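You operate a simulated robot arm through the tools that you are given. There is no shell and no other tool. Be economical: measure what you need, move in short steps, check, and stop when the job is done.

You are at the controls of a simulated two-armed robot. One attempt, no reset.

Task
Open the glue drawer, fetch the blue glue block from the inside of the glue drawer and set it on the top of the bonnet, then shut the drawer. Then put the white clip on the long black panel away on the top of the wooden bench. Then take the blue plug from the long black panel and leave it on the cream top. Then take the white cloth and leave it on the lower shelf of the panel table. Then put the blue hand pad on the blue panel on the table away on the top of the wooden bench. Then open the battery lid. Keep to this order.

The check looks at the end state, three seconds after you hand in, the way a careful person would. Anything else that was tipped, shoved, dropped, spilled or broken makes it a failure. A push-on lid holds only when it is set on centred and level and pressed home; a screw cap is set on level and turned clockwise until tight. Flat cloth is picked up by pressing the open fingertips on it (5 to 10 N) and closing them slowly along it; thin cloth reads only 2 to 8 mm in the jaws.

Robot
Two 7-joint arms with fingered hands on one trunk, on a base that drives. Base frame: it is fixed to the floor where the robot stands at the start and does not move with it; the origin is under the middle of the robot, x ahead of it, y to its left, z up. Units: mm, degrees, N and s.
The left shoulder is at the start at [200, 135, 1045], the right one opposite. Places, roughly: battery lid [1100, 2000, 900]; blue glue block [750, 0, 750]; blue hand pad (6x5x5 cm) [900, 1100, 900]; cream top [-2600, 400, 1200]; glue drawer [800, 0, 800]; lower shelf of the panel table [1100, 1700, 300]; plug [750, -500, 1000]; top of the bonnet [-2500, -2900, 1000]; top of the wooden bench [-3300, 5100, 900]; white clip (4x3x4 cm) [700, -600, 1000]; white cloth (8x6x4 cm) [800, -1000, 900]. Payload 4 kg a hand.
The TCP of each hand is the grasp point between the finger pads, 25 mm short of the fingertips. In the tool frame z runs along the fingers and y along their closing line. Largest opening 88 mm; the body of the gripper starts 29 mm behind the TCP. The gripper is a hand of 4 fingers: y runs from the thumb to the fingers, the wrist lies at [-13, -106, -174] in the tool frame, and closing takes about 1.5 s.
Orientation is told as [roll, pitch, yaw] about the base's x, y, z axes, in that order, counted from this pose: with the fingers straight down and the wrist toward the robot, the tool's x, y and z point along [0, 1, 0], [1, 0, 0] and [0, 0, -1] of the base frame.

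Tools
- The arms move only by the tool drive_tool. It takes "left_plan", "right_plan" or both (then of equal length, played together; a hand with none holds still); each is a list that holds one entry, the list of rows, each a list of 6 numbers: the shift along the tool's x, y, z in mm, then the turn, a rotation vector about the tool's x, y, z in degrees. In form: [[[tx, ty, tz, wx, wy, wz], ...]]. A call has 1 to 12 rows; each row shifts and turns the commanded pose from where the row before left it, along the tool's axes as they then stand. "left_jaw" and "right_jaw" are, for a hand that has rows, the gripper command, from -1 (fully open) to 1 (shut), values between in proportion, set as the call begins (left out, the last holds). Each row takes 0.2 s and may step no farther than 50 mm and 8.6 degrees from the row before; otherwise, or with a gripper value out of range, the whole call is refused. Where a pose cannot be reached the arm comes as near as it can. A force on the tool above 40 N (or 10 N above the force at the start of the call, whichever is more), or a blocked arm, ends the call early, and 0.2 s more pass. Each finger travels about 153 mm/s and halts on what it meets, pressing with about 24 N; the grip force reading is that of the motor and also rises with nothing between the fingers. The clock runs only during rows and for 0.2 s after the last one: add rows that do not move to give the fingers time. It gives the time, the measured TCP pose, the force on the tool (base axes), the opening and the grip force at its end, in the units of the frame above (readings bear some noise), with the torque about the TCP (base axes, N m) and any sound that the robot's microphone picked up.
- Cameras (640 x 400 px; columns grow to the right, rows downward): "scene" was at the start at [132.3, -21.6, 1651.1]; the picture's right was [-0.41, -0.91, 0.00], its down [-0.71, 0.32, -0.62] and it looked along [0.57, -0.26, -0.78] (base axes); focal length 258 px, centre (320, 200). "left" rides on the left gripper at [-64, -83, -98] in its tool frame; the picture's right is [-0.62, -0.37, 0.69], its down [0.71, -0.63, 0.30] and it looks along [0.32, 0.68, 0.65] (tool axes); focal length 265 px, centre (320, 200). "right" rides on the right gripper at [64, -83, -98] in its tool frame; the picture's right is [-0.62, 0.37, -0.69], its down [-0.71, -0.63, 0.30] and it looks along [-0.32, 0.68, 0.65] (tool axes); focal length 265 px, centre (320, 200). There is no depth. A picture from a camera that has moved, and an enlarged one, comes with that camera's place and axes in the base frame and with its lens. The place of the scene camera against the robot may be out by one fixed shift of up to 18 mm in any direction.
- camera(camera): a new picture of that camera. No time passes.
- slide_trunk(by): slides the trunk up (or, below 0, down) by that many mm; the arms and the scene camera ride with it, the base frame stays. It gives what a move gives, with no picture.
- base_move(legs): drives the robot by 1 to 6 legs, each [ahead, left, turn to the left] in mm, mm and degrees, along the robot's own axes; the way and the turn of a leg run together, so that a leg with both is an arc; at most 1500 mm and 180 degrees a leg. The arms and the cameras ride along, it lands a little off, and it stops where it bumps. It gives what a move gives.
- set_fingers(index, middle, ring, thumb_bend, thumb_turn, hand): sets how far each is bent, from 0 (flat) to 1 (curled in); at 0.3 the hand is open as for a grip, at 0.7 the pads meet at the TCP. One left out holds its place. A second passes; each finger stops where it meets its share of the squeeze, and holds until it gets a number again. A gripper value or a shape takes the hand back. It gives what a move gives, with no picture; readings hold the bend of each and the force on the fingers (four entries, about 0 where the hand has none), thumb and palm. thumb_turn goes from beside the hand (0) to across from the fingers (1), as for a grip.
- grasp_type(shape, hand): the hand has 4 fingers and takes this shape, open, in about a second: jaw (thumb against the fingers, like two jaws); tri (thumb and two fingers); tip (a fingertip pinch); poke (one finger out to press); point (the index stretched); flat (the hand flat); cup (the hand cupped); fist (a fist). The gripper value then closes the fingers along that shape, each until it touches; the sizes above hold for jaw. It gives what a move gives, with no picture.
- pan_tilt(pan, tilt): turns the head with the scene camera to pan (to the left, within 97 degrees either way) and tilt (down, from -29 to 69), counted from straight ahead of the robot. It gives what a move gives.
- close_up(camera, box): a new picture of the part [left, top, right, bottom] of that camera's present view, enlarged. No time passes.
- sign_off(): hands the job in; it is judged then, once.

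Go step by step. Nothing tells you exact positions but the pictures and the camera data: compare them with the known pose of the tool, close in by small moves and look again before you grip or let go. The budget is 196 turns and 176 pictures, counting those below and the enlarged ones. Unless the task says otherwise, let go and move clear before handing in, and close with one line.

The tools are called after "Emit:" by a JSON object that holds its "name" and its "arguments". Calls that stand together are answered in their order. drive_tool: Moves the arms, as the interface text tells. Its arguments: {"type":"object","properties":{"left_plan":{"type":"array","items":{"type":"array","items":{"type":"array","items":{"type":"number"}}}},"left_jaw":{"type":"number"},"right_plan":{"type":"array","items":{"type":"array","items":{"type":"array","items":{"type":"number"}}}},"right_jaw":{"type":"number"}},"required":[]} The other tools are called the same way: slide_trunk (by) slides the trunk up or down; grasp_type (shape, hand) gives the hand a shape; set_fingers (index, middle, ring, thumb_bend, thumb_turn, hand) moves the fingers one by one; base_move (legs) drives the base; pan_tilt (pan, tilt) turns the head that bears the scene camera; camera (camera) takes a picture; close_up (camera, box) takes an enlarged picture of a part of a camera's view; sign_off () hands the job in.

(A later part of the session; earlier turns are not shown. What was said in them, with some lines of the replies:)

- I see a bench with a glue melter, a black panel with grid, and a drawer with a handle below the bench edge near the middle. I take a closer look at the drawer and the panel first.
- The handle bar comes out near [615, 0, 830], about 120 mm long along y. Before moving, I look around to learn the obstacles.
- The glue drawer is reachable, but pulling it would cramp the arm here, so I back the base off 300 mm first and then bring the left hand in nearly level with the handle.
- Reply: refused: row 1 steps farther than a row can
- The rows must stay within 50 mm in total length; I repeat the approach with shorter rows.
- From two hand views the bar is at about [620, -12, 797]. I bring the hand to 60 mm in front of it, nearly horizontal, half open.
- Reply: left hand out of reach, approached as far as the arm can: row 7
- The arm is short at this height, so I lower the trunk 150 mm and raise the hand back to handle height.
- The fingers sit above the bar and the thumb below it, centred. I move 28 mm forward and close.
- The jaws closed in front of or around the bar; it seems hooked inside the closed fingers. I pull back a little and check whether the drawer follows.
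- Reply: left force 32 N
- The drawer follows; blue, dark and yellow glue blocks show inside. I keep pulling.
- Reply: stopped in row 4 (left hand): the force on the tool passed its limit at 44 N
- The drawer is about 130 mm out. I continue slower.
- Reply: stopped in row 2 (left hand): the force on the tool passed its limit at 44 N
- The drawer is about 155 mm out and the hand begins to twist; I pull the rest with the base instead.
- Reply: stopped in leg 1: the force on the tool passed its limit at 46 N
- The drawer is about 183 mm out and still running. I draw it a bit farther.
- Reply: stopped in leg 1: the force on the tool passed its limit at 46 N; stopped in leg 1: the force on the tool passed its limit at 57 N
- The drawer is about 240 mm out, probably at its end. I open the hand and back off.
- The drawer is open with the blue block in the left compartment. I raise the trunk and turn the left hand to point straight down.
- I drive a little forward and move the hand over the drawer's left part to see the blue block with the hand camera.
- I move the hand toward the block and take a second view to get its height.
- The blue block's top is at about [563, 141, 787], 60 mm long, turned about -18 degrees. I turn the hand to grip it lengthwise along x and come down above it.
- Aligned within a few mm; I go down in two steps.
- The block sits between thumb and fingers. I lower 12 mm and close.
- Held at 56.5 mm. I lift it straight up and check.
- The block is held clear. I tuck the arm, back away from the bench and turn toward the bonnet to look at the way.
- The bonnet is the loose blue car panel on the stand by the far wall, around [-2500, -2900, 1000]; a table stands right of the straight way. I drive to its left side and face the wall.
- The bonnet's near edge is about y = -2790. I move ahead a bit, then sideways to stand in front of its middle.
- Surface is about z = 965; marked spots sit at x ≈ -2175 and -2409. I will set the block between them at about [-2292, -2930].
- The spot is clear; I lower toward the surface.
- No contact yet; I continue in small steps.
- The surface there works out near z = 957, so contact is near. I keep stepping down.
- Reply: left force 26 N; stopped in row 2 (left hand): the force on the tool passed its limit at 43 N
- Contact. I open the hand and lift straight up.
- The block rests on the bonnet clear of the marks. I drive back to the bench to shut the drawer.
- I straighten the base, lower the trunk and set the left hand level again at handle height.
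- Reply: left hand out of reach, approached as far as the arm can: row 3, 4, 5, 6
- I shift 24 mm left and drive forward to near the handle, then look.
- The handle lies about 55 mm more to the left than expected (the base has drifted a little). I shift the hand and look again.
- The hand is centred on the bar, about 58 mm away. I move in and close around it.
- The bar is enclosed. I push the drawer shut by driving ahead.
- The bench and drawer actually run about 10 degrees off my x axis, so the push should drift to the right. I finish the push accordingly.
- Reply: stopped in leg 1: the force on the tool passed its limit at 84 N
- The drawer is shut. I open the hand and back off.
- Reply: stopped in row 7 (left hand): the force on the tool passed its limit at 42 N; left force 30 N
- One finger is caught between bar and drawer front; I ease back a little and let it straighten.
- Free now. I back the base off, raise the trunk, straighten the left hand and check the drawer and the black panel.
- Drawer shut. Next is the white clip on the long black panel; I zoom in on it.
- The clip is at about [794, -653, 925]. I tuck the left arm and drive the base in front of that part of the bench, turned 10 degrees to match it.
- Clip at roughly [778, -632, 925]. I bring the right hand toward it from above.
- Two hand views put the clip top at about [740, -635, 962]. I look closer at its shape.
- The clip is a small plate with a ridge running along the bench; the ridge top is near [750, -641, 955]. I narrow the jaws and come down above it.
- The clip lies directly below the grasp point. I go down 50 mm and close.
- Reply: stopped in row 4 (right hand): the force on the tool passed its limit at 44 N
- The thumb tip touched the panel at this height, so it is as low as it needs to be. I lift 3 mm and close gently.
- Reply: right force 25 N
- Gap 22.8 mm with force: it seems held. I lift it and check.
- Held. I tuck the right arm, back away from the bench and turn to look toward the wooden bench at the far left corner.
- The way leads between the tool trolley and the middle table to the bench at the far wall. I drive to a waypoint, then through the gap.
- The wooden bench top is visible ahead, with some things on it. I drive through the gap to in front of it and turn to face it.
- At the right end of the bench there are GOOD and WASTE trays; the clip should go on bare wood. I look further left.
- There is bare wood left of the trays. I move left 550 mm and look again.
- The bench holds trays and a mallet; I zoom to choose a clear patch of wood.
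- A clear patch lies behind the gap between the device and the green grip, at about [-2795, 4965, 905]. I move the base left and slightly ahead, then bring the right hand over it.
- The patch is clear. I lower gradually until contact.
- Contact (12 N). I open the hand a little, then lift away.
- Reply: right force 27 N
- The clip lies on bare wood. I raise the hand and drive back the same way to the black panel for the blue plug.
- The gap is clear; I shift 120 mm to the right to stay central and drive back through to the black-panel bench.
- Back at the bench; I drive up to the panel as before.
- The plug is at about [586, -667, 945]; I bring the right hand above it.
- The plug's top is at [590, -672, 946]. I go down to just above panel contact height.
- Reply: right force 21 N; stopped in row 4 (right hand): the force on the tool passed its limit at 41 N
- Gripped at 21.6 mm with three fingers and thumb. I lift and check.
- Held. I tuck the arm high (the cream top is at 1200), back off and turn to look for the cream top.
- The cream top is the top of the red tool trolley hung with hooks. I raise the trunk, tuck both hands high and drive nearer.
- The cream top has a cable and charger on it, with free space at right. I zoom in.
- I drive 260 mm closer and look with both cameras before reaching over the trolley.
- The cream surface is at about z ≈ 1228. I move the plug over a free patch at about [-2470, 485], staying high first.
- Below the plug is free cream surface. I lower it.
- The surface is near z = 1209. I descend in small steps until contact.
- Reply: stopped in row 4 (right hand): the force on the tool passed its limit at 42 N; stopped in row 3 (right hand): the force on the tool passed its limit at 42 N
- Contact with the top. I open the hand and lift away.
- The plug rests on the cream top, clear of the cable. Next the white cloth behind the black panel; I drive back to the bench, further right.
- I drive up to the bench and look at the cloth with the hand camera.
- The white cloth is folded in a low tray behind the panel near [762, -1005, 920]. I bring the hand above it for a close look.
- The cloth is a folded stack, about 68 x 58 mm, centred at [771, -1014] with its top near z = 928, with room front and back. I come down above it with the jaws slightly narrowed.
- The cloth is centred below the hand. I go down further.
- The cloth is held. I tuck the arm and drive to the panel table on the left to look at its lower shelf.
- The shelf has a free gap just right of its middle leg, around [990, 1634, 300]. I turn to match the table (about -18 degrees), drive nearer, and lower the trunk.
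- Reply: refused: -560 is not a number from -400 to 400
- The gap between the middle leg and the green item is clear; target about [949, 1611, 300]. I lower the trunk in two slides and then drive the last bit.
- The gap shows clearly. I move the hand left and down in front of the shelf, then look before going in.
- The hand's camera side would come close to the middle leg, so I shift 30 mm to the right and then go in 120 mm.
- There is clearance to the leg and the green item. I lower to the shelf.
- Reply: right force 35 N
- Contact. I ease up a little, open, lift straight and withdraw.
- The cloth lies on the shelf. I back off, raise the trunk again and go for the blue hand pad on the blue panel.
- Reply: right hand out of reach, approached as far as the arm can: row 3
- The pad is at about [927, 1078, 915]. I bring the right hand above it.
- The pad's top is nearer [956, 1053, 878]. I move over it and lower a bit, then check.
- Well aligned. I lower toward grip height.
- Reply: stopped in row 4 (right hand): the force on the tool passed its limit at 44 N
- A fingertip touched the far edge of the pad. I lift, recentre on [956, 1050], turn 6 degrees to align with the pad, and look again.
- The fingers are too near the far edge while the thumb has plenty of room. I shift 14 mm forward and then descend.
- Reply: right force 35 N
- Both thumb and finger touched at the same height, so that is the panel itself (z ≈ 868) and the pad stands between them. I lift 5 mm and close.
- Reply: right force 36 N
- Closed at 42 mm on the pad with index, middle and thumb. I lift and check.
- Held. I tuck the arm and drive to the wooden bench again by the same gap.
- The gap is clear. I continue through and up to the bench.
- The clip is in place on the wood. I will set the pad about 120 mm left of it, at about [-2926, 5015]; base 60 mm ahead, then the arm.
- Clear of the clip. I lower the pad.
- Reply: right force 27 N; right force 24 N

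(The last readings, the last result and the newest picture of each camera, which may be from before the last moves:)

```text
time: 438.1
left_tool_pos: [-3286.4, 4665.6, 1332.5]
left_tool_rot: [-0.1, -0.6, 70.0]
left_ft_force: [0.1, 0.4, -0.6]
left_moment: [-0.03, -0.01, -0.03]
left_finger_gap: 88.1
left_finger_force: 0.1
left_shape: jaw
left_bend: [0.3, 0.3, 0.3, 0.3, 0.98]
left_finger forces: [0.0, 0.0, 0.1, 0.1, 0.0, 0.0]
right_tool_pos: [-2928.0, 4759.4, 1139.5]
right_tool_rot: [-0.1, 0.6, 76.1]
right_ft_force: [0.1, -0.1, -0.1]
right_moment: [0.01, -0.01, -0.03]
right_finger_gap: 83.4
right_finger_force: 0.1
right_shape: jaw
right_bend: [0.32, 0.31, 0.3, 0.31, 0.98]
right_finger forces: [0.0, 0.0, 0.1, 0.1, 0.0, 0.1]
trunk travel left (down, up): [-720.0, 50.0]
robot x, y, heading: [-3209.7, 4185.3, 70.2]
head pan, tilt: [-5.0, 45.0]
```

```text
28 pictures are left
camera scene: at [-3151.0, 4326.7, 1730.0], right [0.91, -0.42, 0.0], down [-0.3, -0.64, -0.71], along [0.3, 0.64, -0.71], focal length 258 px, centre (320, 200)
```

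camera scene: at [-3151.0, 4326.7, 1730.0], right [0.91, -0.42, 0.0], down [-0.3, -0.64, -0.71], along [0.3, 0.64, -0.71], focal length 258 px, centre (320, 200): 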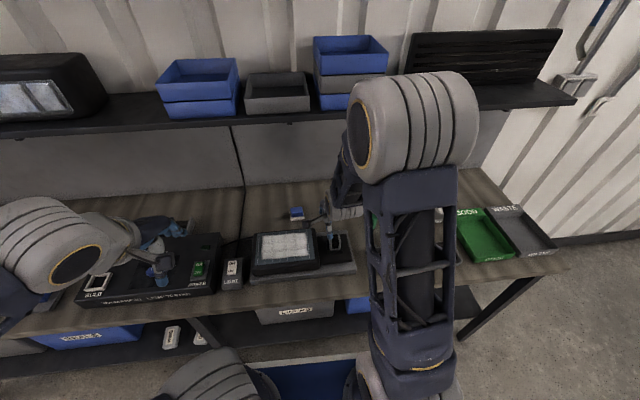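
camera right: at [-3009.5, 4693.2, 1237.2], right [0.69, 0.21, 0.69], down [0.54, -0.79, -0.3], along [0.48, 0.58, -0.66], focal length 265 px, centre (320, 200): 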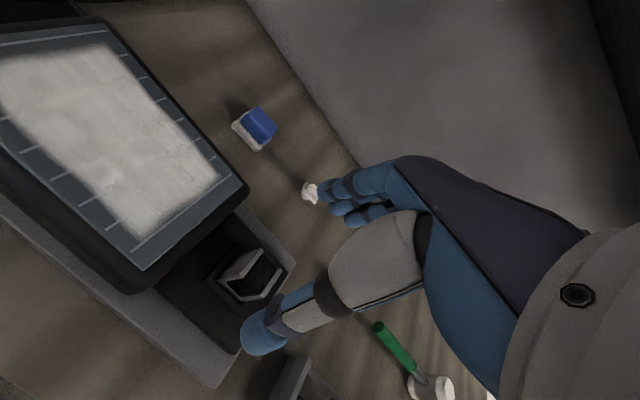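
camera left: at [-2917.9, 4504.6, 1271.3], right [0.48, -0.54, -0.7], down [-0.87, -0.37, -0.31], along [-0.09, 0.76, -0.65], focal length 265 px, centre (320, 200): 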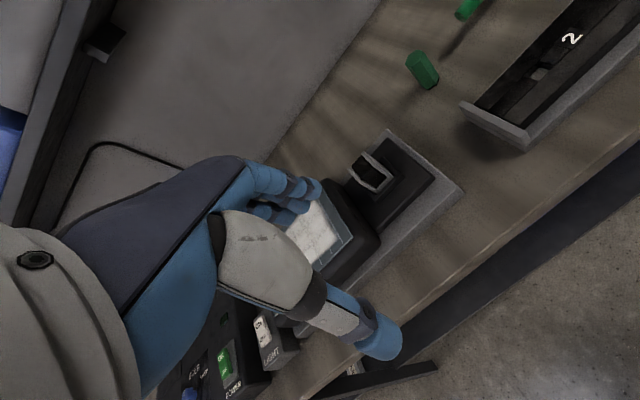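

Both the pad and the clip sit on the wooden top. I drive back to the panel table for the battery lid.

Emit:
{"name": "drive_tool", "arguments": {"right_plan": [[[-10, -20, -30, 0, 0, 0], [-10, -20, -30, 0, 0, 0], [0, 0, 0, 0, 0, 0]]]}}

Emit:
{"name": "base_move", "arguments": {"legs": [[-206, 0, 0], [0, -812, 0], [0, 0, -119.2], [1300, 0, 0], [1170, 0, 0]]}}

Emit:
{"name": "base_move", "arguments": {"legs": [[0, 0, 31], [700, 300, 0]]}}

Emit:
{"name": "pan_tilt", "arguments": {"pan": 15, "tilt": 35}}

Emit:
{"name": "camera", "arguments": {"camera": "scene"}}

```text
time: 438.9
left_tool_pos: [-3286.9, 4665.0, 1333.9]
left_tool_rot: [-0.1, -0.5, 70.0]
left_ft_force: [-0.3, 0.1, -0.3]
left_moment: [-0.03, 0.01, 0.01]
left_finger_gap: 88.2
left_finger_force: 0.0
left_shape: jaw
left_bend: [0.3, 0.3, 0.3, 0.3, 0.98]
left_finger forces: [0.0, 0.0, 0.0, 0.0, 0.0, 0.0]
right_tool_pos: [-2918.7, 4714.2, 1199.9]
right_tool_rot: [-0.1, 0.5, 76.1]
right_ft_force: [0.1, 0.2, -0.2]
right_moment: [-0.02, 0.0, 0.02]
right_finger_gap: 83.3
right_finger_force: 0.0
right_shape: jaw
right_bend: [0.32, 0.31, 0.3, 0.31, 0.98]
right_finger forces: [0.1, 0.0, 0.2, 0.0, 0.0, 0.0]
trunk travel left (down, up): [-720.0, 50.0]
robot x, y, heading: [-3210.0, 4187.0, 70.1]
head pan, tilt: [-5.0, 45.0]
```

```text
time: 461.3
left_tool_pos: [-463.5, 1624.1, 1333.1]
left_tool_rot: [-0.1, -0.6, -51.3]
left_ft_force: [0.2, 1.2, 0.3]
left_moment: [0.06, -0.02, 0.0]
left_finger_gap: 88.2
left_finger_force: 0.1
left_shape: jaw
left_bend: [0.3, 0.3, 0.3, 0.3, 0.98]
left_finger forces: [0.1, 0.0, 0.1, 0.1, 0.0, 0.0]
right_tool_pos: [-611.7, 1283.1, 1199.6]
right_tool_rot: [-0.2, 0.5, -45.2]
right_ft_force: [-0.3, 0.2, 0.0]
right_moment: [-0.03, 0.02, 0.0]
right_finger_gap: 83.5
right_finger_force: 0.1
right_shape: jaw
right_bend: [0.32, 0.31, 0.3, 0.31, 0.98]
right_finger forces: [0.1, 0.0, 0.1, 0.0, 0.1, 0.1]
trunk travel left (down, up): [-720.0, 50.0]
robot x, y, heading: [-908.6, 1802.4, -51.2]
head pan, tilt: [-5.0, 45.0]
```

```text
time: 466.8
left_tool_pos: [317.5, 1920.8, 1332.6]
left_tool_rot: [-0.2, -0.6, -20.3]
left_ft_force: [-0.4, -0.6, 0.0]
left_moment: [0.01, 0.0, 0.01]
left_finger_gap: 88.0
left_finger_force: 0.1
left_shape: jaw
left_bend: [0.3, 0.3, 0.3, 0.3, 0.98]
left_finger forces: [0.0, 0.1, 0.1, 0.1, 0.0, 0.0]
right_tool_pos: [365.5, 1553.3, 1199.8]
right_tool_rot: [-0.1, 0.5, -14.0]
right_ft_force: [-1.0, 0.2, -0.2]
right_moment: [-0.02, -0.02, 0.01]
right_finger_gap: 83.6
right_finger_force: 0.1
right_shape: jaw
right_bend: [0.32, 0.31, 0.3, 0.31, 0.98]
right_finger forces: [0.1, 0.0, 0.0, 0.0, 0.0, 0.1]
trunk travel left (down, up): [-720.0, 50.0]
robot x, y, heading: [-160.9, 1841.6, -20.2]
head pan, tilt: [-5.0, 45.0]
```

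```text
time: 467.7
left_tool_pos: [317.7, 1918.9, 1332.6]
left_tool_rot: [-0.1, -0.7, -20.3]
left_ft_force: [-0.4, 0.4, 0.5]
left_moment: [0.02, -0.01, -0.03]
left_finger_gap: 88.0
left_finger_force: 0.0
left_shape: jaw
left_bend: [0.3, 0.3, 0.3, 0.3, 0.98]
left_finger forces: [0.0, 0.0, 0.1, 0.0, 0.0, 0.0]
right_tool_pos: [366.1, 1551.4, 1198.9]
right_tool_rot: [-0.1, 0.5, -14.1]
right_ft_force: [0.3, -1.1, -0.6]
right_moment: [0.04, 0.03, 0.01]
right_finger_gap: 83.5
right_finger_force: 0.0
right_shape: jaw
right_bend: [0.32, 0.31, 0.3, 0.31, 0.98]
right_finger forces: [0.1, 0.0, 0.0, 0.0, 0.1, 0.0]
trunk travel left (down, up): [-720.0, 50.0]
robot x, y, heading: [-159.1, 1847.1, -20.5]
head pan, tilt: [15.0, 35.0]
```

```text
27 pictures are left
camera scene: at [-13.8, 1824.8, 1744.7], right [-0.09, -1.0, 0.0], down [-0.57, 0.05, -0.82], along [0.82, -0.07, -0.57], focal length 258 px, centre (320, 200)
```

scene: 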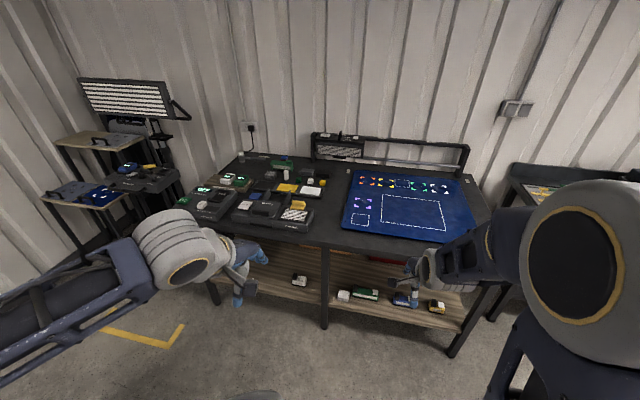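

I zoom on the devices at the near-left part of the table, where the battery lid should be.

Emit:
{"name": "close_up", "arguments": {"camera": "scene", "box": [170, 150, 346, 260]}}

```text
3.64 times, centred on (258, 205) of scene
camera zoom: at [-13.8, 1824.8, 1744.7], right [-0.09, -1.0, 0.0], down [-0.57, 0.05, -0.82], along [0.82, -0.07, -0.57], focal length 940 px, centre (546, 182)
```

zoom: 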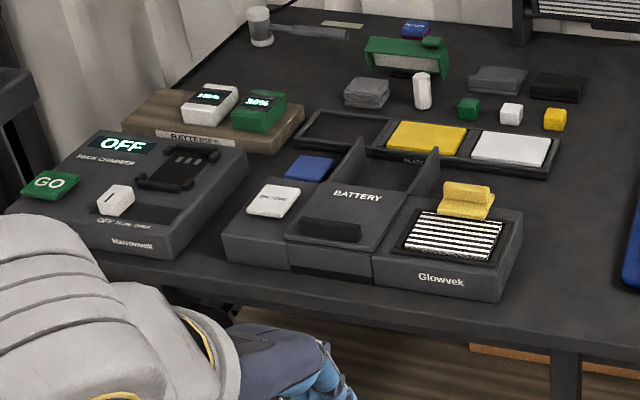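

The BATTERY lid is on the Glowvek device, with a handle bar at its front. I drive up to it and view it with the left hand camera.

Emit:
{"name": "base_move", "arguments": {"legs": [[330, 230, 2]]}}

Emit:
{"name": "drive_tool", "arguments": {"left_plan": [[[10, 30, 30, 0, 0, 0], [10, 30, 30, 0, 0, 0], [10, 30, 30, 0, 0, 0], [10, 30, 30, 0, 0, 0], [0, 0, 0, 0, 0, 0]]]}}

Emit:
{"name": "camera", "arguments": {"camera": "left"}}

Emit:
{"name": "pan_tilt", "arguments": {"pan": 15, "tilt": 50}}

Emit:
{"name": "camera", "arguments": {"camera": "scene"}}

```text
time: 470.2
left_tool_pos: [699.4, 2041.3, 1332.4]
left_tool_rot: [-0.2, -0.6, -18.6]
left_ft_force: [0.2, 0.0, -0.5]
left_moment: [0.02, 0.0, 0.0]
left_finger_gap: 87.9
left_finger_force: 0.0
left_shape: jaw
left_bend: [0.3, 0.3, 0.3, 0.3, 0.98]
left_finger forces: [0.0, 0.0, 0.0, 0.0, 0.1, 0.1]
right_tool_pos: [760.3, 1675.7, 1199.7]
right_tool_rot: [-0.2, 0.4, -12.6]
right_ft_force: [0.3, 0.0, 0.0]
right_moment: [-0.04, 0.0, 0.0]
right_finger_gap: 83.5
right_finger_force: 0.0
right_shape: jaw
right_bend: [0.32, 0.31, 0.3, 0.31, 0.98]
right_finger forces: [0.1, 0.0, 0.1, 0.0, 0.0, 0.0]
trunk travel left (down, up): [-720.0, 50.0]
robot x, y, heading: [223.3, 1952.4, -18.7]
head pan, tilt: [15.0, 35.0]
```

```text
time: 471.4
left_tool_pos: [830.0, 2040.1, 1214.7]
left_tool_rot: [-0.1, -0.6, -18.7]
left_ft_force: [0.6, 0.1, 0.4]
left_moment: [0.0, 0.0, 0.01]
left_finger_gap: 88.0
left_finger_force: 0.0
left_shape: jaw
left_bend: [0.3, 0.3, 0.3, 0.3, 0.98]
left_finger forces: [0.0, 0.0, 0.0, 0.0, 0.0, 0.0]
right_tool_pos: [759.4, 1675.8, 1199.5]
right_tool_rot: [-0.1, 0.5, -12.5]
right_ft_force: [-0.2, 0.1, 0.6]
right_moment: [0.0, 0.0, -0.04]
right_finger_gap: 83.2
right_finger_force: 0.1
right_shape: jaw
right_bend: [0.32, 0.31, 0.3, 0.31, 0.98]
right_finger forces: [0.0, 0.0, 0.0, 0.0, 0.0, 0.1]
trunk travel left (down, up): [-720.0, 50.0]
robot x, y, heading: [222.5, 1951.3, -18.5]
head pan, tilt: [15.0, 35.0]
```

```text
25 pictures are left
camera left: at [730.3, 2005.9, 1312.8], right [-0.54, -0.47, -0.7], down [-0.37, 0.88, -0.31], along [0.76, 0.09, -0.65], focal length 265 px, centre (320, 200)
```

left: 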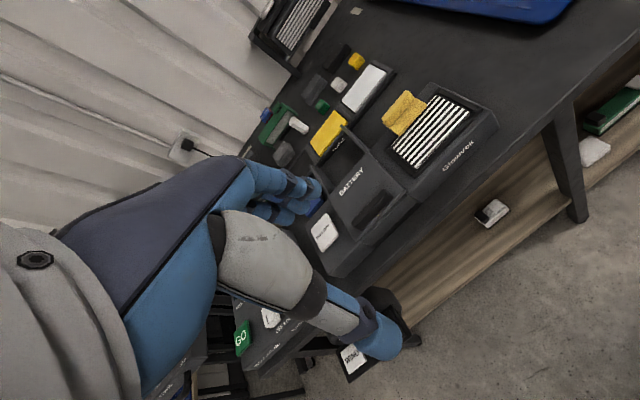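

```text
time: 472.1
left_tool_pos: [830.6, 2040.7, 1216.1]
left_tool_rot: [-0.1, -0.6, -18.6]
left_ft_force: [-0.1, 0.7, -0.7]
left_moment: [0.0, -0.03, 0.03]
left_finger_gap: 88.2
left_finger_force: 0.1
left_shape: jaw
left_bend: [0.3, 0.3, 0.3, 0.3, 0.98]
left_finger forces: [0.0, 0.0, 0.1, 0.0, 0.0, 0.0]
right_tool_pos: [758.6, 1675.2, 1199.3]
right_tool_rot: [-0.2, 0.4, -12.5]
right_ft_force: [0.0, 0.6, -0.6]
right_moment: [-0.01, -0.01, -0.02]
right_finger_gap: 83.5
right_finger_force: 0.0
right_shape: jaw
right_bend: [0.32, 0.31, 0.3, 0.31, 0.98]
right_finger forces: [0.0, 0.0, 0.0, 0.1, 0.0, 0.0]
trunk travel left (down, up): [-720.0, 50.0]
robot x, y, heading: [225.7, 1949.3, -18.8]
head pan, tilt: [15.0, 50.0]
```

```text
24 pictures are left
camera scene: at [361.1, 1938.4, 1723.1], right [-0.06, -1.0, 0.0], down [-0.76, 0.05, -0.64], along [0.64, -0.04, -0.77], focal length 258 px, centre (320, 200)
```

scene: 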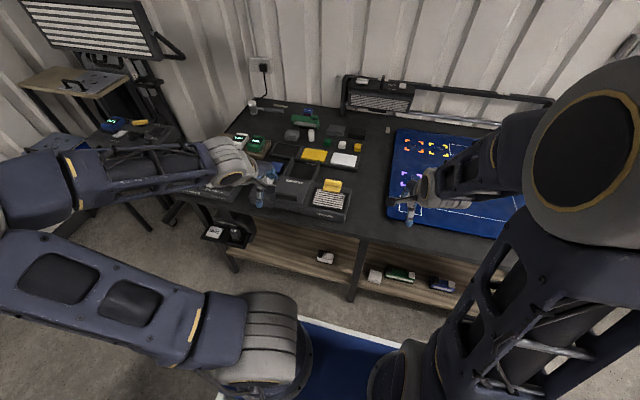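

Emit:
{"name": "close_up", "arguments": {"camera": "left", "box": [280, 110, 440, 260]}}

Emit:
{"name": "close_up", "arguments": {"camera": "scene", "box": [260, 140, 372, 220]}}

```text
2.67 times, centred on (360, 185) of left
camera zoom: at [730.1, 2005.9, 1313.0], right [-0.54, -0.47, -0.7], down [-0.37, 0.88, -0.31], along [0.76, 0.09, -0.65], focal length 708 px, centre (213, 240)
```

zoom: 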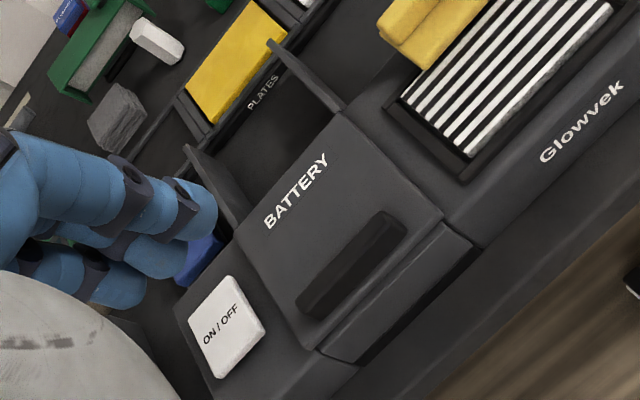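

```text
5.00 times, centred on (316, 180) of scene
camera zoom: at [361.1, 1938.4, 1723.1], right [-0.06, -1.0, 0.0], down [-0.76, 0.05, -0.64], along [0.64, -0.04, -0.77], focal length 1292 px, centre (340, 300)
```

zoom: 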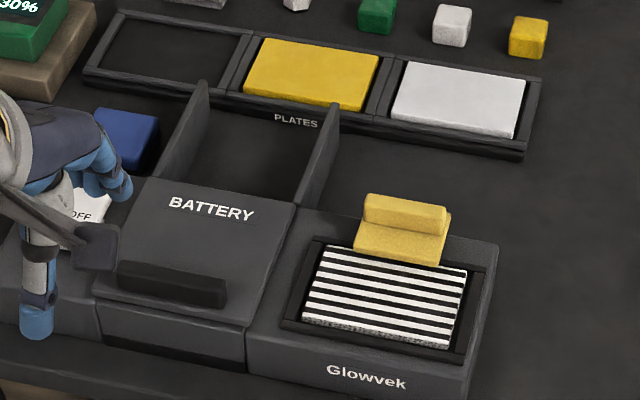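

The lid is a plate with a bar handle near its front and side rails behind it; it may hinge at the rear or slide back. I move nearer and measure the handle.

Emit:
{"name": "drive_tool", "arguments": {"left_plan": [[[7, 33, 30, 0, 0, 0], [7, 33, 30, 0, 0, 0], [7, 33, 30, 0, 0, 0], [7, 33, 30, 0, 0, 0], [7, 33, 30, 0, 0, 0], [0, 0, 0, 0, 0, 0]]]}}

Emit:
{"name": "camera", "arguments": {"camera": "left"}}

```text
time: 473.5
left_tool_pos: [997.1, 2022.0, 1066.3]
left_tool_rot: [0.0, -0.7, -18.6]
left_ft_force: [-0.9, 0.0, -1.1]
left_moment: [0.01, 0.0, 0.02]
left_finger_gap: 88.2
left_finger_force: 0.1
left_shape: jaw
left_bend: [0.3, 0.3, 0.3, 0.3, 0.98]
left_finger forces: [0.1, 0.1, 0.0, 0.1, 0.0, 0.1]
right_tool_pos: [758.0, 1676.0, 1198.6]
right_tool_rot: [-0.2, 0.5, -12.7]
right_ft_force: [-0.7, -0.1, -0.2]
right_moment: [0.01, -0.01, -0.04]
right_finger_gap: 83.3
right_finger_force: 0.1
right_shape: jaw
right_bend: [0.32, 0.31, 0.3, 0.31, 0.98]
right_finger forces: [0.0, 0.0, 0.0, 0.1, 0.1, 0.1]
trunk travel left (down, up): [-720.0, 50.0]
robot x, y, heading: [224.8, 1953.5, -18.6]
head pan, tilt: [15.0, 50.0]
```

```text
21 pictures are left
camera left: at [898.2, 1986.2, 1161.8], right [-0.54, -0.47, -0.7], down [-0.37, 0.88, -0.31], along [0.76, 0.09, -0.65], focal length 265 px, centre (320, 200)
```

left: 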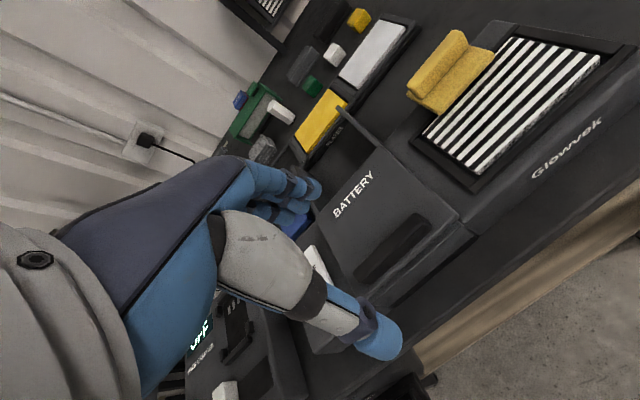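

The handle bar is centred at [1041, 2019, 926], aligned with my hand's yaw. I narrow the jaws and come down over it.

Emit:
{"name": "drive_tool", "arguments": {"left_plan": [[[4, 15, 33, 0, 0, 0], [4, 14, 33, 0, 0, 0], [3, 14, 33, 0, 0, -1.5], [0, 0, 0, 0, 0, 0]]], "left_jaw": -0.25}}

Emit:
{"name": "camera", "arguments": {"camera": "left"}}

```text
time: 474.5
left_tool_pos: [1043.3, 2019.1, 966.0]
left_tool_rot: [-0.1, -0.7, -17.2]
left_ft_force: [-0.5, -0.4, -0.2]
left_moment: [-0.02, -0.01, 0.0]
left_finger_gap: 55.2
left_finger_force: 0.2
left_shape: jaw
left_bend: [0.28, 0.39, 0.36, 0.63, 1.0]
left_finger forces: [0.0, 0.1, 0.0, 0.0, 0.1, 0.0]
right_tool_pos: [759.3, 1674.9, 1198.4]
right_tool_rot: [-0.2, 0.6, -12.5]
right_ft_force: [-0.2, -0.7, 0.0]
right_moment: [0.01, 0.0, -0.02]
right_finger_gap: 83.5
right_finger_force: 0.1
right_shape: jaw
right_bend: [0.32, 0.31, 0.3, 0.31, 0.98]
right_finger forces: [0.0, 0.0, 0.0, 0.0, 0.0, 0.0]
trunk travel left (down, up): [-720.0, 50.0]
robot x, y, heading: [223.0, 1951.3, -18.4]
head pan, tilt: [15.0, 50.0]
```

```text
20 pictures are left
camera left: at [943.7, 1981.1, 1063.8], right [-0.53, -0.49, -0.7], down [-0.39, 0.87, -0.31], along [0.76, 0.11, -0.65], focal length 265 px, centre (320, 200)
```

left: 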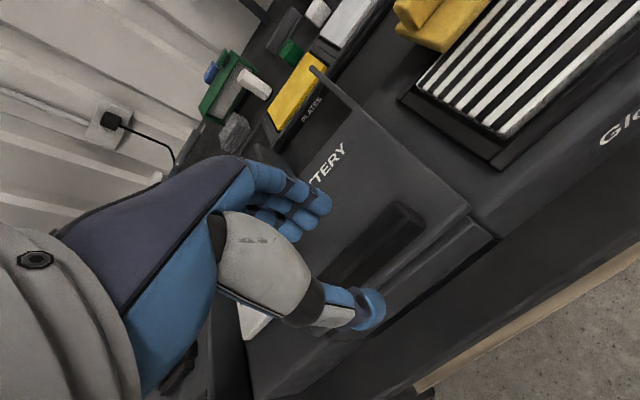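

Centred across the bar. I descend to handle height and close.

Emit:
{"name": "drive_tool", "arguments": {"left_plan": [[[-6, -2, 10, 0, 0, 3], [0, 0, 8, 0, 0, 0], [0, 0, 5, 0, 0, 0], [0, 0, 0, 0, 0, 0]]]}}

Emit:
{"name": "drive_tool", "arguments": {"left_plan": [[[0, 0, 0, 0, 0, 0], [0, 0, 0, 0, 0, 0], [0, 0, 0, 0, 0, 0], [0, 0, 0, 0, 0, 0], [0, 0, 0, 0, 0, 0], [0, 0, 0, 0, 0, 0], [0, 0, 0, 0, 0, 0]]], "left_jaw": 1}}

Emit:
{"name": "camera", "arguments": {"camera": "left"}}

```text
time: 475.5
left_tool_pos: [1038.5, 2012.6, 943.8]
left_tool_rot: [0.0, -0.6, -20.1]
left_ft_force: [-0.8, 0.1, -0.6]
left_moment: [0.02, 0.02, 0.03]
left_finger_gap: 55.5
left_finger_force: 0.1
left_shape: jaw
left_bend: [0.28, 0.39, 0.36, 0.63, 1.0]
left_finger forces: [0.0, 0.0, 0.1, 0.0, 0.0, 0.1]
right_tool_pos: [759.0, 1675.7, 1199.9]
right_tool_rot: [-0.2, 0.4, -12.5]
right_ft_force: [0.2, 0.1, 0.3]
right_moment: [0.0, -0.02, -0.01]
right_finger_gap: 83.3
right_finger_force: 0.1
right_shape: jaw
right_bend: [0.32, 0.31, 0.3, 0.31, 0.98]
right_finger forces: [0.0, 0.0, 0.1, 0.1, 0.0, 0.0]
trunk travel left (down, up): [-720.0, 50.0]
robot x, y, heading: [226.3, 1954.1, -18.5]
head pan, tilt: [15.0, 50.0]
```

```text
time: 477.1
left_tool_pos: [1037.7, 2013.6, 944.6]
left_tool_rot: [-0.1, -0.6, -20.1]
left_ft_force: [0.7, 1.3, -2.8]
left_moment: [-0.01, 0.0, -0.04]
left_finger_gap: 10.9
left_finger_force: 24.3
left_shape: jaw
left_bend: [0.72, 0.65, 0.66, 0.74, 1.0]
left_finger forces: [12.3, 6.1, 3.0, 0.0, 21.3, 0.1]
right_tool_pos: [759.3, 1675.3, 1198.7]
right_tool_rot: [0.0, 0.4, -12.5]
right_ft_force: [-0.2, 0.0, -0.3]
right_moment: [-0.01, 0.03, -0.03]
right_finger_gap: 83.4
right_finger_force: 0.0
right_shape: jaw
right_bend: [0.32, 0.31, 0.3, 0.31, 0.98]
right_finger forces: [0.0, 0.0, 0.0, 0.0, 0.0, 0.1]
trunk travel left (down, up): [-720.0, 50.0]
robot x, y, heading: [225.6, 1950.0, -18.8]
head pan, tilt: [15.0, 50.0]
```

```text
19 pictures are left
camera left: at [938.0, 1980.4, 1040.7], right [-0.55, -0.46, -0.7], down [-0.34, 0.89, -0.31], along [0.76, 0.07, -0.65], focal length 265 px, centre (320, 200)
```

left: 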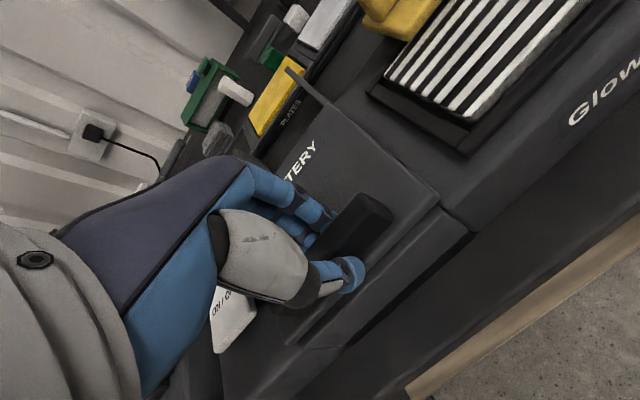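

The bar is gripped (10.9 mm). The rails behind match a lid that slides back, so I test with a small push to the rear.

Emit:
{"name": "drive_tool", "arguments": {"left_plan": [[[0, 3, 0, 0, 0, 0], [0, 3, 0, 0, 0, 0], [0, 0, 0, 0, 0, 0]]]}}

Emit:
{"name": "close_up", "arguments": {"camera": "left", "box": [260, 40, 500, 290]}}

```text
time: 477.9
left_tool_pos: [1043.9, 2010.3, 944.6]
left_tool_rot: [-0.1, -0.7, -20.1]
left_ft_force: [0.1, 2.7, -4.4]
left_moment: [0.06, 0.0, -0.06]
left_finger_gap: 10.9
left_finger_force: 23.8
left_shape: jaw
left_bend: [0.72, 0.66, 0.66, 0.74, 1.0]
left_finger forces: [12.4, 6.1, 3.0, 0.0, 22.9, 0.0]
right_tool_pos: [759.8, 1674.9, 1199.3]
right_tool_rot: [-0.1, 0.6, -12.6]
right_ft_force: [0.1, -0.2, -0.1]
right_moment: [0.03, -0.01, 0.0]
right_finger_gap: 83.5
right_finger_force: 0.1
right_shape: jaw
right_bend: [0.32, 0.31, 0.3, 0.31, 0.98]
right_finger forces: [0.0, 0.0, 0.0, 0.0, 0.0, 0.1]
trunk travel left (down, up): [-720.0, 50.0]
robot x, y, heading: [225.8, 1950.7, -18.5]
head pan, tilt: [15.0, 50.0]
```

```text
1.60 times, centred on (380, 165) of left
camera zoom: at [944.0, 1977.9, 1040.8], right [-0.55, -0.46, -0.7], down [-0.34, 0.89, -0.31], along [0.76, 0.07, -0.65], focal length 425 px, centre (224, 256)
```

zoom: 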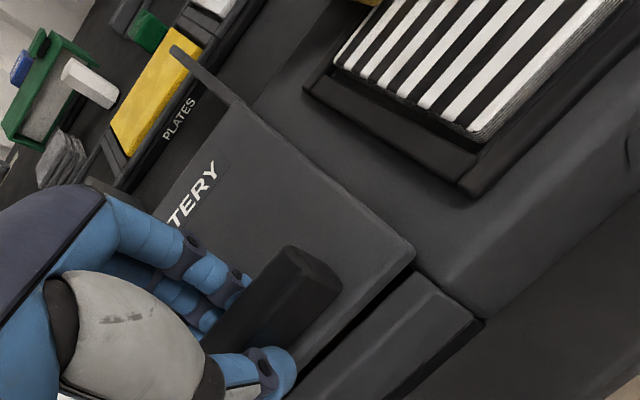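

It slides: a gap opened at the front with almost no force. I keep sliding it back along the rails.

Emit:
{"name": "drive_tool", "arguments": {"left_plan": [[[0, 8, 0, 0, 0, 0], [0, 8, 0, 0, 0, 0], [0, 8, 0, 0, 0, 0], [0, 8, 0, 0, 0, 0], [0, 8, 0, 0, 0, 0], [0, 0, 0, 0, 0, 0]]]}}

Emit:
{"name": "camera", "arguments": {"camera": "left"}}

```text
time: 479.3
left_tool_pos: [1082.9, 1995.6, 944.2]
left_tool_rot: [-0.1, -0.6, -20.0]
left_ft_force: [2.9, 11.7, -5.8]
left_moment: [0.26, -0.07, -0.03]
left_finger_gap: 10.9
left_finger_force: 23.4
left_shape: jaw
left_bend: [0.72, 0.66, 0.66, 0.74, 1.0]
left_finger forces: [13.0, 6.4, 3.2, 0.0, 23.3, 0.0]
right_tool_pos: [759.4, 1676.3, 1198.9]
right_tool_rot: [-0.2, 0.5, -12.5]
right_ft_force: [-1.0, -0.3, 0.3]
right_moment: [-0.01, -0.01, 0.02]
right_finger_gap: 83.4
right_finger_force: 0.1
right_shape: jaw
right_bend: [0.32, 0.31, 0.3, 0.31, 0.98]
right_finger forces: [0.0, 0.0, 0.0, 0.0, 0.0, 0.0]
trunk travel left (down, up): [-720.0, 50.0]
robot x, y, heading: [227.0, 1954.8, -18.5]
head pan, tilt: [15.0, 50.0]
```

```text
17 pictures are left
camera left: at [982.3, 1964.0, 1040.9], right [-0.55, -0.46, -0.7], down [-0.34, 0.89, -0.31], along [0.76, 0.07, -0.65], focal length 265 px, centre (320, 200)
```

left: 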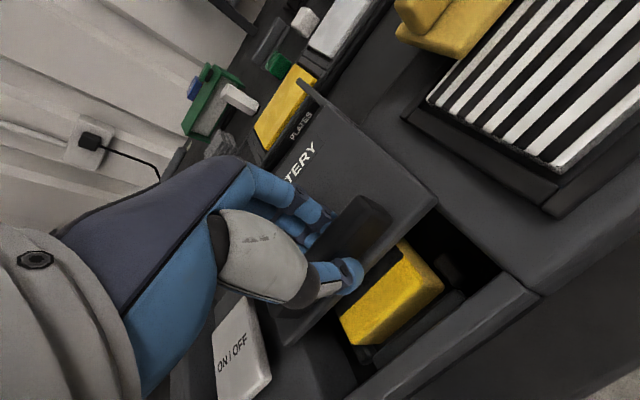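

The compartment with a yellow battery shows. I relieve the small side force and slide on to the end.

Emit:
{"name": "drive_tool", "arguments": {"left_plan": [[[2, 4, 0, 0, 0, 0], [1, 6, 0, 0, 0, 0], [1, 6, 0, 0, 0, 0], [1, 6, 0, 0, 0, 0], [0, 0, 0, 0, 0, 0]]]}}

Emit:
{"name": "drive_tool", "arguments": {"left_plan": [[[0.5, 6, 0, 0, 0, 0], [0.5, 6, 0, 0, 0, 0], [0.5, 6, 0, 0, 0, 0], [0, 0, 0, 0, 0, 0]]]}}

Emit:
{"name": "camera", "arguments": {"camera": "left"}}

```text
time: 480.5
left_tool_pos: [1105.2, 1992.6, 944.4]
left_tool_rot: [-0.2, -0.6, -20.2]
left_ft_force: [-0.9, 1.3, -6.7]
left_moment: [-0.02, 0.01, -0.08]
left_finger_gap: 11.1
left_finger_force: 23.8
left_shape: jaw
left_bend: [0.72, 0.66, 0.66, 0.74, 1.0]
left_finger forces: [12.7, 6.1, 3.0, 0.1, 22.4, 0.1]
right_tool_pos: [759.4, 1675.1, 1199.2]
right_tool_rot: [-0.1, 0.6, -12.4]
right_ft_force: [0.5, -0.2, -0.2]
right_moment: [0.02, -0.03, 0.01]
right_finger_gap: 83.4
right_finger_force: 0.0
right_shape: jaw
right_bend: [0.32, 0.31, 0.3, 0.31, 0.98]
right_finger forces: [0.0, 0.1, 0.0, 0.0, 0.0, 0.1]
trunk travel left (down, up): [-720.0, 50.0]
robot x, y, heading: [220.6, 1950.7, -18.5]
head pan, tilt: [15.0, 50.0]
```

```text
time: 481.5
left_tool_pos: [1122.6, 1986.8, 944.8]
left_tool_rot: [-0.3, -0.7, -20.2]
left_ft_force: [-1.6, -7.1, -6.4]
left_moment: [-0.16, 0.02, -0.15]
left_finger_gap: 10.8
left_finger_force: 24.4
left_shape: jaw
left_bend: [0.72, 0.66, 0.66, 0.74, 1.0]
left_finger forces: [12.4, 6.2, 3.3, 0.0, 21.3, 0.1]
right_tool_pos: [759.4, 1675.1, 1199.3]
right_tool_rot: [-0.1, 0.5, -12.6]
right_ft_force: [0.1, 0.5, -0.2]
right_moment: [0.0, -0.02, -0.05]
right_finger_gap: 83.8
right_finger_force: 0.1
right_shape: jaw
right_bend: [0.32, 0.31, 0.3, 0.31, 0.98]
right_finger forces: [0.1, 0.0, 0.0, 0.0, 0.1, 0.0]
trunk travel left (down, up): [-720.0, 50.0]
robot x, y, heading: [224.1, 1949.6, -18.7]
head pan, tilt: [15.0, 50.0]
```

```text
16 pictures are left
camera left: at [1021.2, 1954.4, 1041.3], right [-0.55, -0.46, -0.69], down [-0.34, 0.89, -0.31], along [0.76, 0.06, -0.65], focal length 265 px, centre (320, 200)
```

left: 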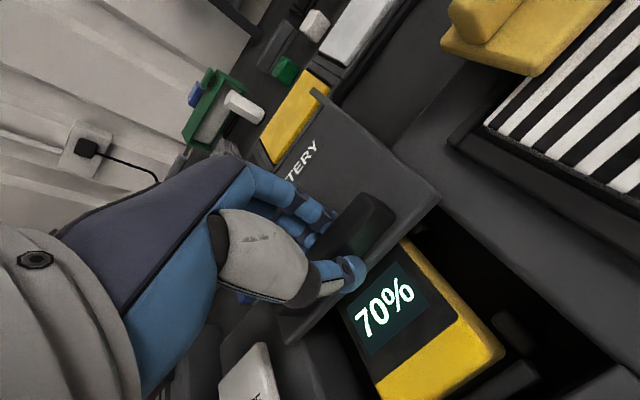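

The lid is about 87 mm open. I continue gently until the end of travel.

Emit:
{"name": "drive_tool", "arguments": {"left_plan": [[[-1, 5, 0, 0, 0, 0], [0, 5, 0, 0, 0, 0], [0, 5, 0, 0, 0, 0], [0, 0, 0, 0, 0, 0]]]}}

Emit:
{"name": "drive_tool", "arguments": {"left_plan": [[[0, 4, 0, 0, 0, 0], [0, 4, 0, 0, 0, 0], [0, 4, 0, 0, 0, 0], [0, 0, 0, 0, 0, 0]]]}}

Emit:
{"name": "camera", "arguments": {"camera": "left"}}

```text
time: 482.5
left_tool_pos: [1135.2, 1982.3, 945.7]
left_tool_rot: [-0.1, -0.6, -20.1]
left_ft_force: [-3.5, -5.4, -11.9]
left_moment: [-0.13, 0.06, -0.1]
left_finger_gap: 11.1
left_finger_force: 23.7
left_shape: jaw
left_bend: [0.72, 0.66, 0.66, 0.74, 1.0]
left_finger forces: [11.5, 5.6, 3.0, 0.0, 21.8, 0.0]
right_tool_pos: [758.6, 1676.2, 1198.7]
right_tool_rot: [-0.1, 0.5, -12.5]
right_ft_force: [0.3, -0.8, 0.0]
right_moment: [0.01, 0.02, -0.02]
right_finger_gap: 83.5
right_finger_force: 0.1
right_shape: jaw
right_bend: [0.32, 0.31, 0.3, 0.31, 0.98]
right_finger forces: [0.1, 0.0, 0.0, 0.1, 0.1, 0.0]
trunk travel left (down, up): [-720.0, 50.0]
robot x, y, heading: [220.0, 1953.0, -19.0]
head pan, tilt: [15.0, 50.0]
```

```text
time: 483.5
left_tool_pos: [1147.6, 1978.4, 944.5]
left_tool_rot: [-0.1, -0.5, -20.1]
left_ft_force: [-2.1, -2.5, -12.5]
left_moment: [-0.06, 0.04, -0.09]
left_finger_gap: 10.6
left_finger_force: 23.6
left_shape: jaw
left_bend: [0.72, 0.66, 0.66, 0.74, 1.0]
left_finger forces: [11.5, 5.6, 2.9, 0.1, 21.4, 0.0]
right_tool_pos: [759.6, 1675.4, 1199.3]
right_tool_rot: [-0.1, 0.6, -12.5]
right_ft_force: [-0.3, -0.1, -0.5]
right_moment: [-0.02, -0.02, -0.01]
right_finger_gap: 83.6
right_finger_force: 0.0
right_shape: jaw
right_bend: [0.32, 0.31, 0.3, 0.31, 0.98]
right_finger forces: [0.0, 0.1, 0.0, 0.0, 0.0, 0.1]
trunk travel left (down, up): [-720.0, 50.0]
robot x, y, heading: [223.6, 1952.5, -18.5]
head pan, tilt: [15.0, 50.0]
```

```text
15 pictures are left
camera left: at [1046.5, 1945.6, 1041.9], right [-0.55, -0.46, -0.69], down [-0.34, 0.89, -0.31], along [0.76, 0.07, -0.65], focal length 265 px, centre (320, 200)
```

left: 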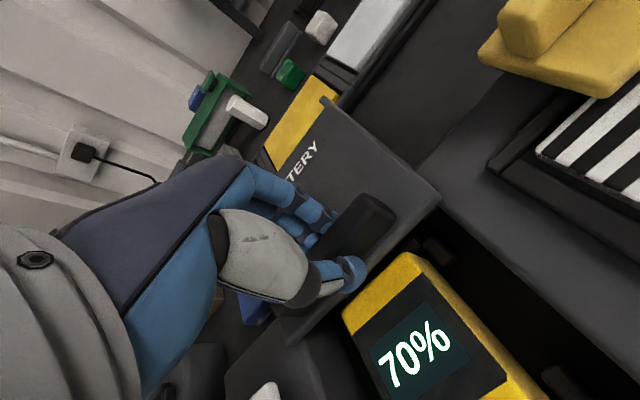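

About 115 mm open, the battery is fully exposed. I check for the end stop with one more small push.

Emit:
{"name": "drive_tool", "arguments": {"left_plan": [[[0, 3, 1, 0, 0, 0], [0, 3, 0.5, 0, 0, 0], [0, 3, 0, 0, 0, 0], [0, 3, 0, 0, 0, 0], [0, 0, 0, 0, 0, 0]]]}}

Emit:
{"name": "close_up", "arguments": {"camera": "scene", "box": [240, 120, 400, 220]}}

```text
time: 484.7
left_tool_pos: [1158.4, 1974.0, 945.1]
left_tool_rot: [0.0, -0.6, -20.2]
left_ft_force: [-0.7, -1.7, -9.3]
left_moment: [-0.07, -0.02, -0.09]
left_finger_gap: 10.8
left_finger_force: 23.7
left_shape: jaw
left_bend: [0.72, 0.66, 0.66, 0.74, 1.0]
left_finger forces: [12.2, 6.1, 3.3, 0.0, 21.6, 0.0]
right_tool_pos: [759.2, 1675.6, 1199.4]
right_tool_rot: [-0.2, 0.4, -12.5]
right_ft_force: [-0.2, 0.5, 1.0]
right_moment: [-0.02, -0.05, 0.01]
right_finger_gap: 83.4
right_finger_force: 0.0
right_shape: jaw
right_bend: [0.32, 0.31, 0.3, 0.31, 0.98]
right_finger forces: [0.0, 0.0, 0.1, 0.0, 0.1, 0.0]
trunk travel left (down, up): [-720.0, 50.0]
robot x, y, heading: [224.0, 1952.0, -18.5]
head pan, tilt: [15.0, 50.0]
```

```text
4.00 times, centred on (320, 170) of scene
camera zoom: at [361.5, 1938.3, 1723.0], right [-0.06, -1.0, 0.0], down [-0.76, 0.05, -0.64], along [0.64, -0.04, -0.77], focal length 1034 px, centre (320, 320)
```

zoom: 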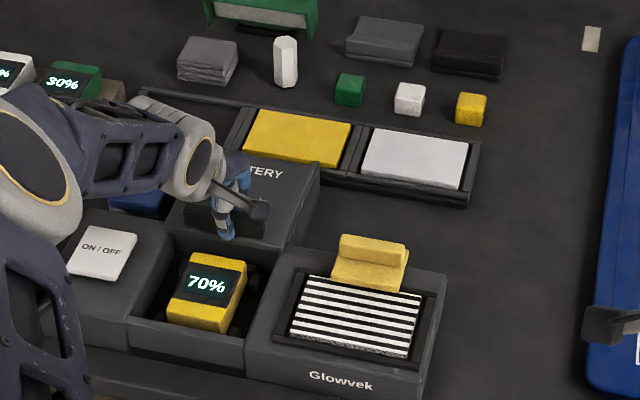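

The compartment is fully exposed with the lid back on its rails. I release the handle, lift and withdraw.

Emit:
{"name": "drive_tool", "arguments": {"left_plan": [[[0, 0, 0, 0, 0, 0], [0, 0, 0, 0, 0, 0], [0, 0, 0, 0, 0, 0], [0, 0, 0, 0, 0, 0], [0, 0, 0, 0, 0, 0], [0, 0, 0, 0, 0, 0]]], "left_jaw": -0.4}}

Emit:
{"name": "drive_tool", "arguments": {"left_plan": [[[0, 0, -10, 0, 0, 0], [0, 0, -25, 0, 0, 0], [0, 0, -40, 0, 0, 0], [0, 0, -40, 0, 0, 0], [0, 0, -40, 0, 0, 0], [0, -40, -10, 0, 0, 0], [0, -40, -10, 0, 0, 0], [0, -40, -10, 0, 0, 0], [0, -40, -10, 0, 0, 0], [0, -40, 0, 0, 0, 0], [0, -40, 0, 0, 0, 0], [0, 0, 0, 0, 0, 0]]]}}

Emit:
{"name": "base_move", "arguments": {"legs": [[-250, 0, 0]]}}

Emit:
{"name": "camera", "arguments": {"camera": "scene"}}

```text
time: 486.1
left_tool_pos: [1158.8, 1974.4, 944.7]
left_tool_rot: [-0.1, -0.8, -20.1]
left_ft_force: [0.6, -0.4, -0.4]
left_moment: [0.01, 0.03, 0.0]
left_finger_gap: 61.4
left_finger_force: 0.0
left_shape: jaw
left_bend: [0.28, 0.37, 0.34, 0.58, 0.99]
left_finger forces: [0.1, 0.0, 0.0, 0.0, 0.0, 0.1]
right_tool_pos: [758.1, 1675.3, 1199.6]
right_tool_rot: [-0.1, 0.5, -12.5]
right_ft_force: [0.4, -0.1, -0.4]
right_moment: [0.01, 0.01, 0.0]
right_finger_gap: 83.6
right_finger_force: 0.0
right_shape: jaw
right_bend: [0.32, 0.31, 0.3, 0.31, 0.98]
right_finger forces: [0.1, 0.0, 0.0, 0.0, 0.0, 0.0]
trunk travel left (down, up): [-720.0, 50.0]
robot x, y, heading: [224.3, 1952.0, -18.6]
head pan, tilt: [15.0, 50.0]
```

```text
time: 488.7
left_tool_pos: [929.3, 2057.1, 1138.7]
left_tool_rot: [-0.1, -0.5, -20.2]
left_ft_force: [0.1, -0.5, 0.0]
left_moment: [-0.02, 0.0, 0.01]
left_finger_gap: 61.3
left_finger_force: 0.1
left_shape: jaw
left_bend: [0.27, 0.37, 0.34, 0.58, 0.99]
left_finger forces: [0.0, 0.0, 0.0, 0.1, 0.1, 0.1]
right_tool_pos: [758.9, 1675.7, 1198.9]
right_tool_rot: [-0.1, 0.5, -12.5]
right_ft_force: [0.8, 0.2, 0.0]
right_moment: [0.0, 0.02, -0.02]
right_finger_gap: 83.5
right_finger_force: 0.1
right_shape: jaw
right_bend: [0.32, 0.31, 0.3, 0.31, 0.98]
right_finger forces: [0.0, 0.0, 0.0, 0.0, 0.0, 0.0]
trunk travel left (down, up): [-720.0, 50.0]
robot x, y, heading: [229.4, 1952.6, -18.6]
head pan, tilt: [15.0, 50.0]
```

```text
time: 490.6
left_tool_pos: [689.5, 2138.2, 1137.6]
left_tool_rot: [-0.1, -0.6, -20.0]
left_ft_force: [-0.6, -0.2, 0.0]
left_moment: [-0.03, 0.0, 0.04]
left_finger_gap: 61.2
left_finger_force: 0.1
left_shape: jaw
left_bend: [0.27, 0.37, 0.34, 0.58, 0.99]
left_finger forces: [0.1, 0.0, 0.0, 0.0, 0.1, 0.0]
right_tool_pos: [519.5, 1757.2, 1199.6]
right_tool_rot: [-0.1, 0.5, -12.5]
right_ft_force: [-0.1, 0.2, 0.6]
right_moment: [0.01, 0.02, 0.0]
right_finger_gap: 83.5
right_finger_force: 0.0
right_shape: jaw
right_bend: [0.32, 0.31, 0.3, 0.31, 0.98]
right_finger forces: [0.0, 0.0, 0.1, 0.0, 0.0, 0.0]
trunk travel left (down, up): [-720.0, 50.0]
robot x, y, heading: [-17.6, 2033.4, -18.6]
head pan, tilt: [15.0, 50.0]
```

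```text
13 pictures are left
camera scene: at [121.5, 2018.8, 1723.0], right [-0.06, -1.0, 0.0], down [-0.76, 0.05, -0.64], along [0.64, -0.04, -0.77], focal length 258 px, centre (320, 200)
```

scene: 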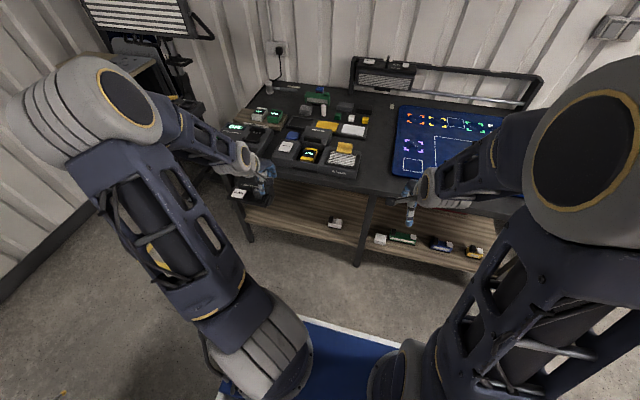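

The lid stays open, the cloth lies on the shelf, and both hands are empty and clear. I hand in.

Emit:
{"name": "sign_off", "arguments": {}}

```text
The job is handed in.
```

I handed in with all six jobs done in the order you gave: glue block on the bonnet and drawer shut, clip on the wooden bench, plug on the cream top, cloth on the lower shelf, hand pad on the wooden bench, and the battery lid slid open.
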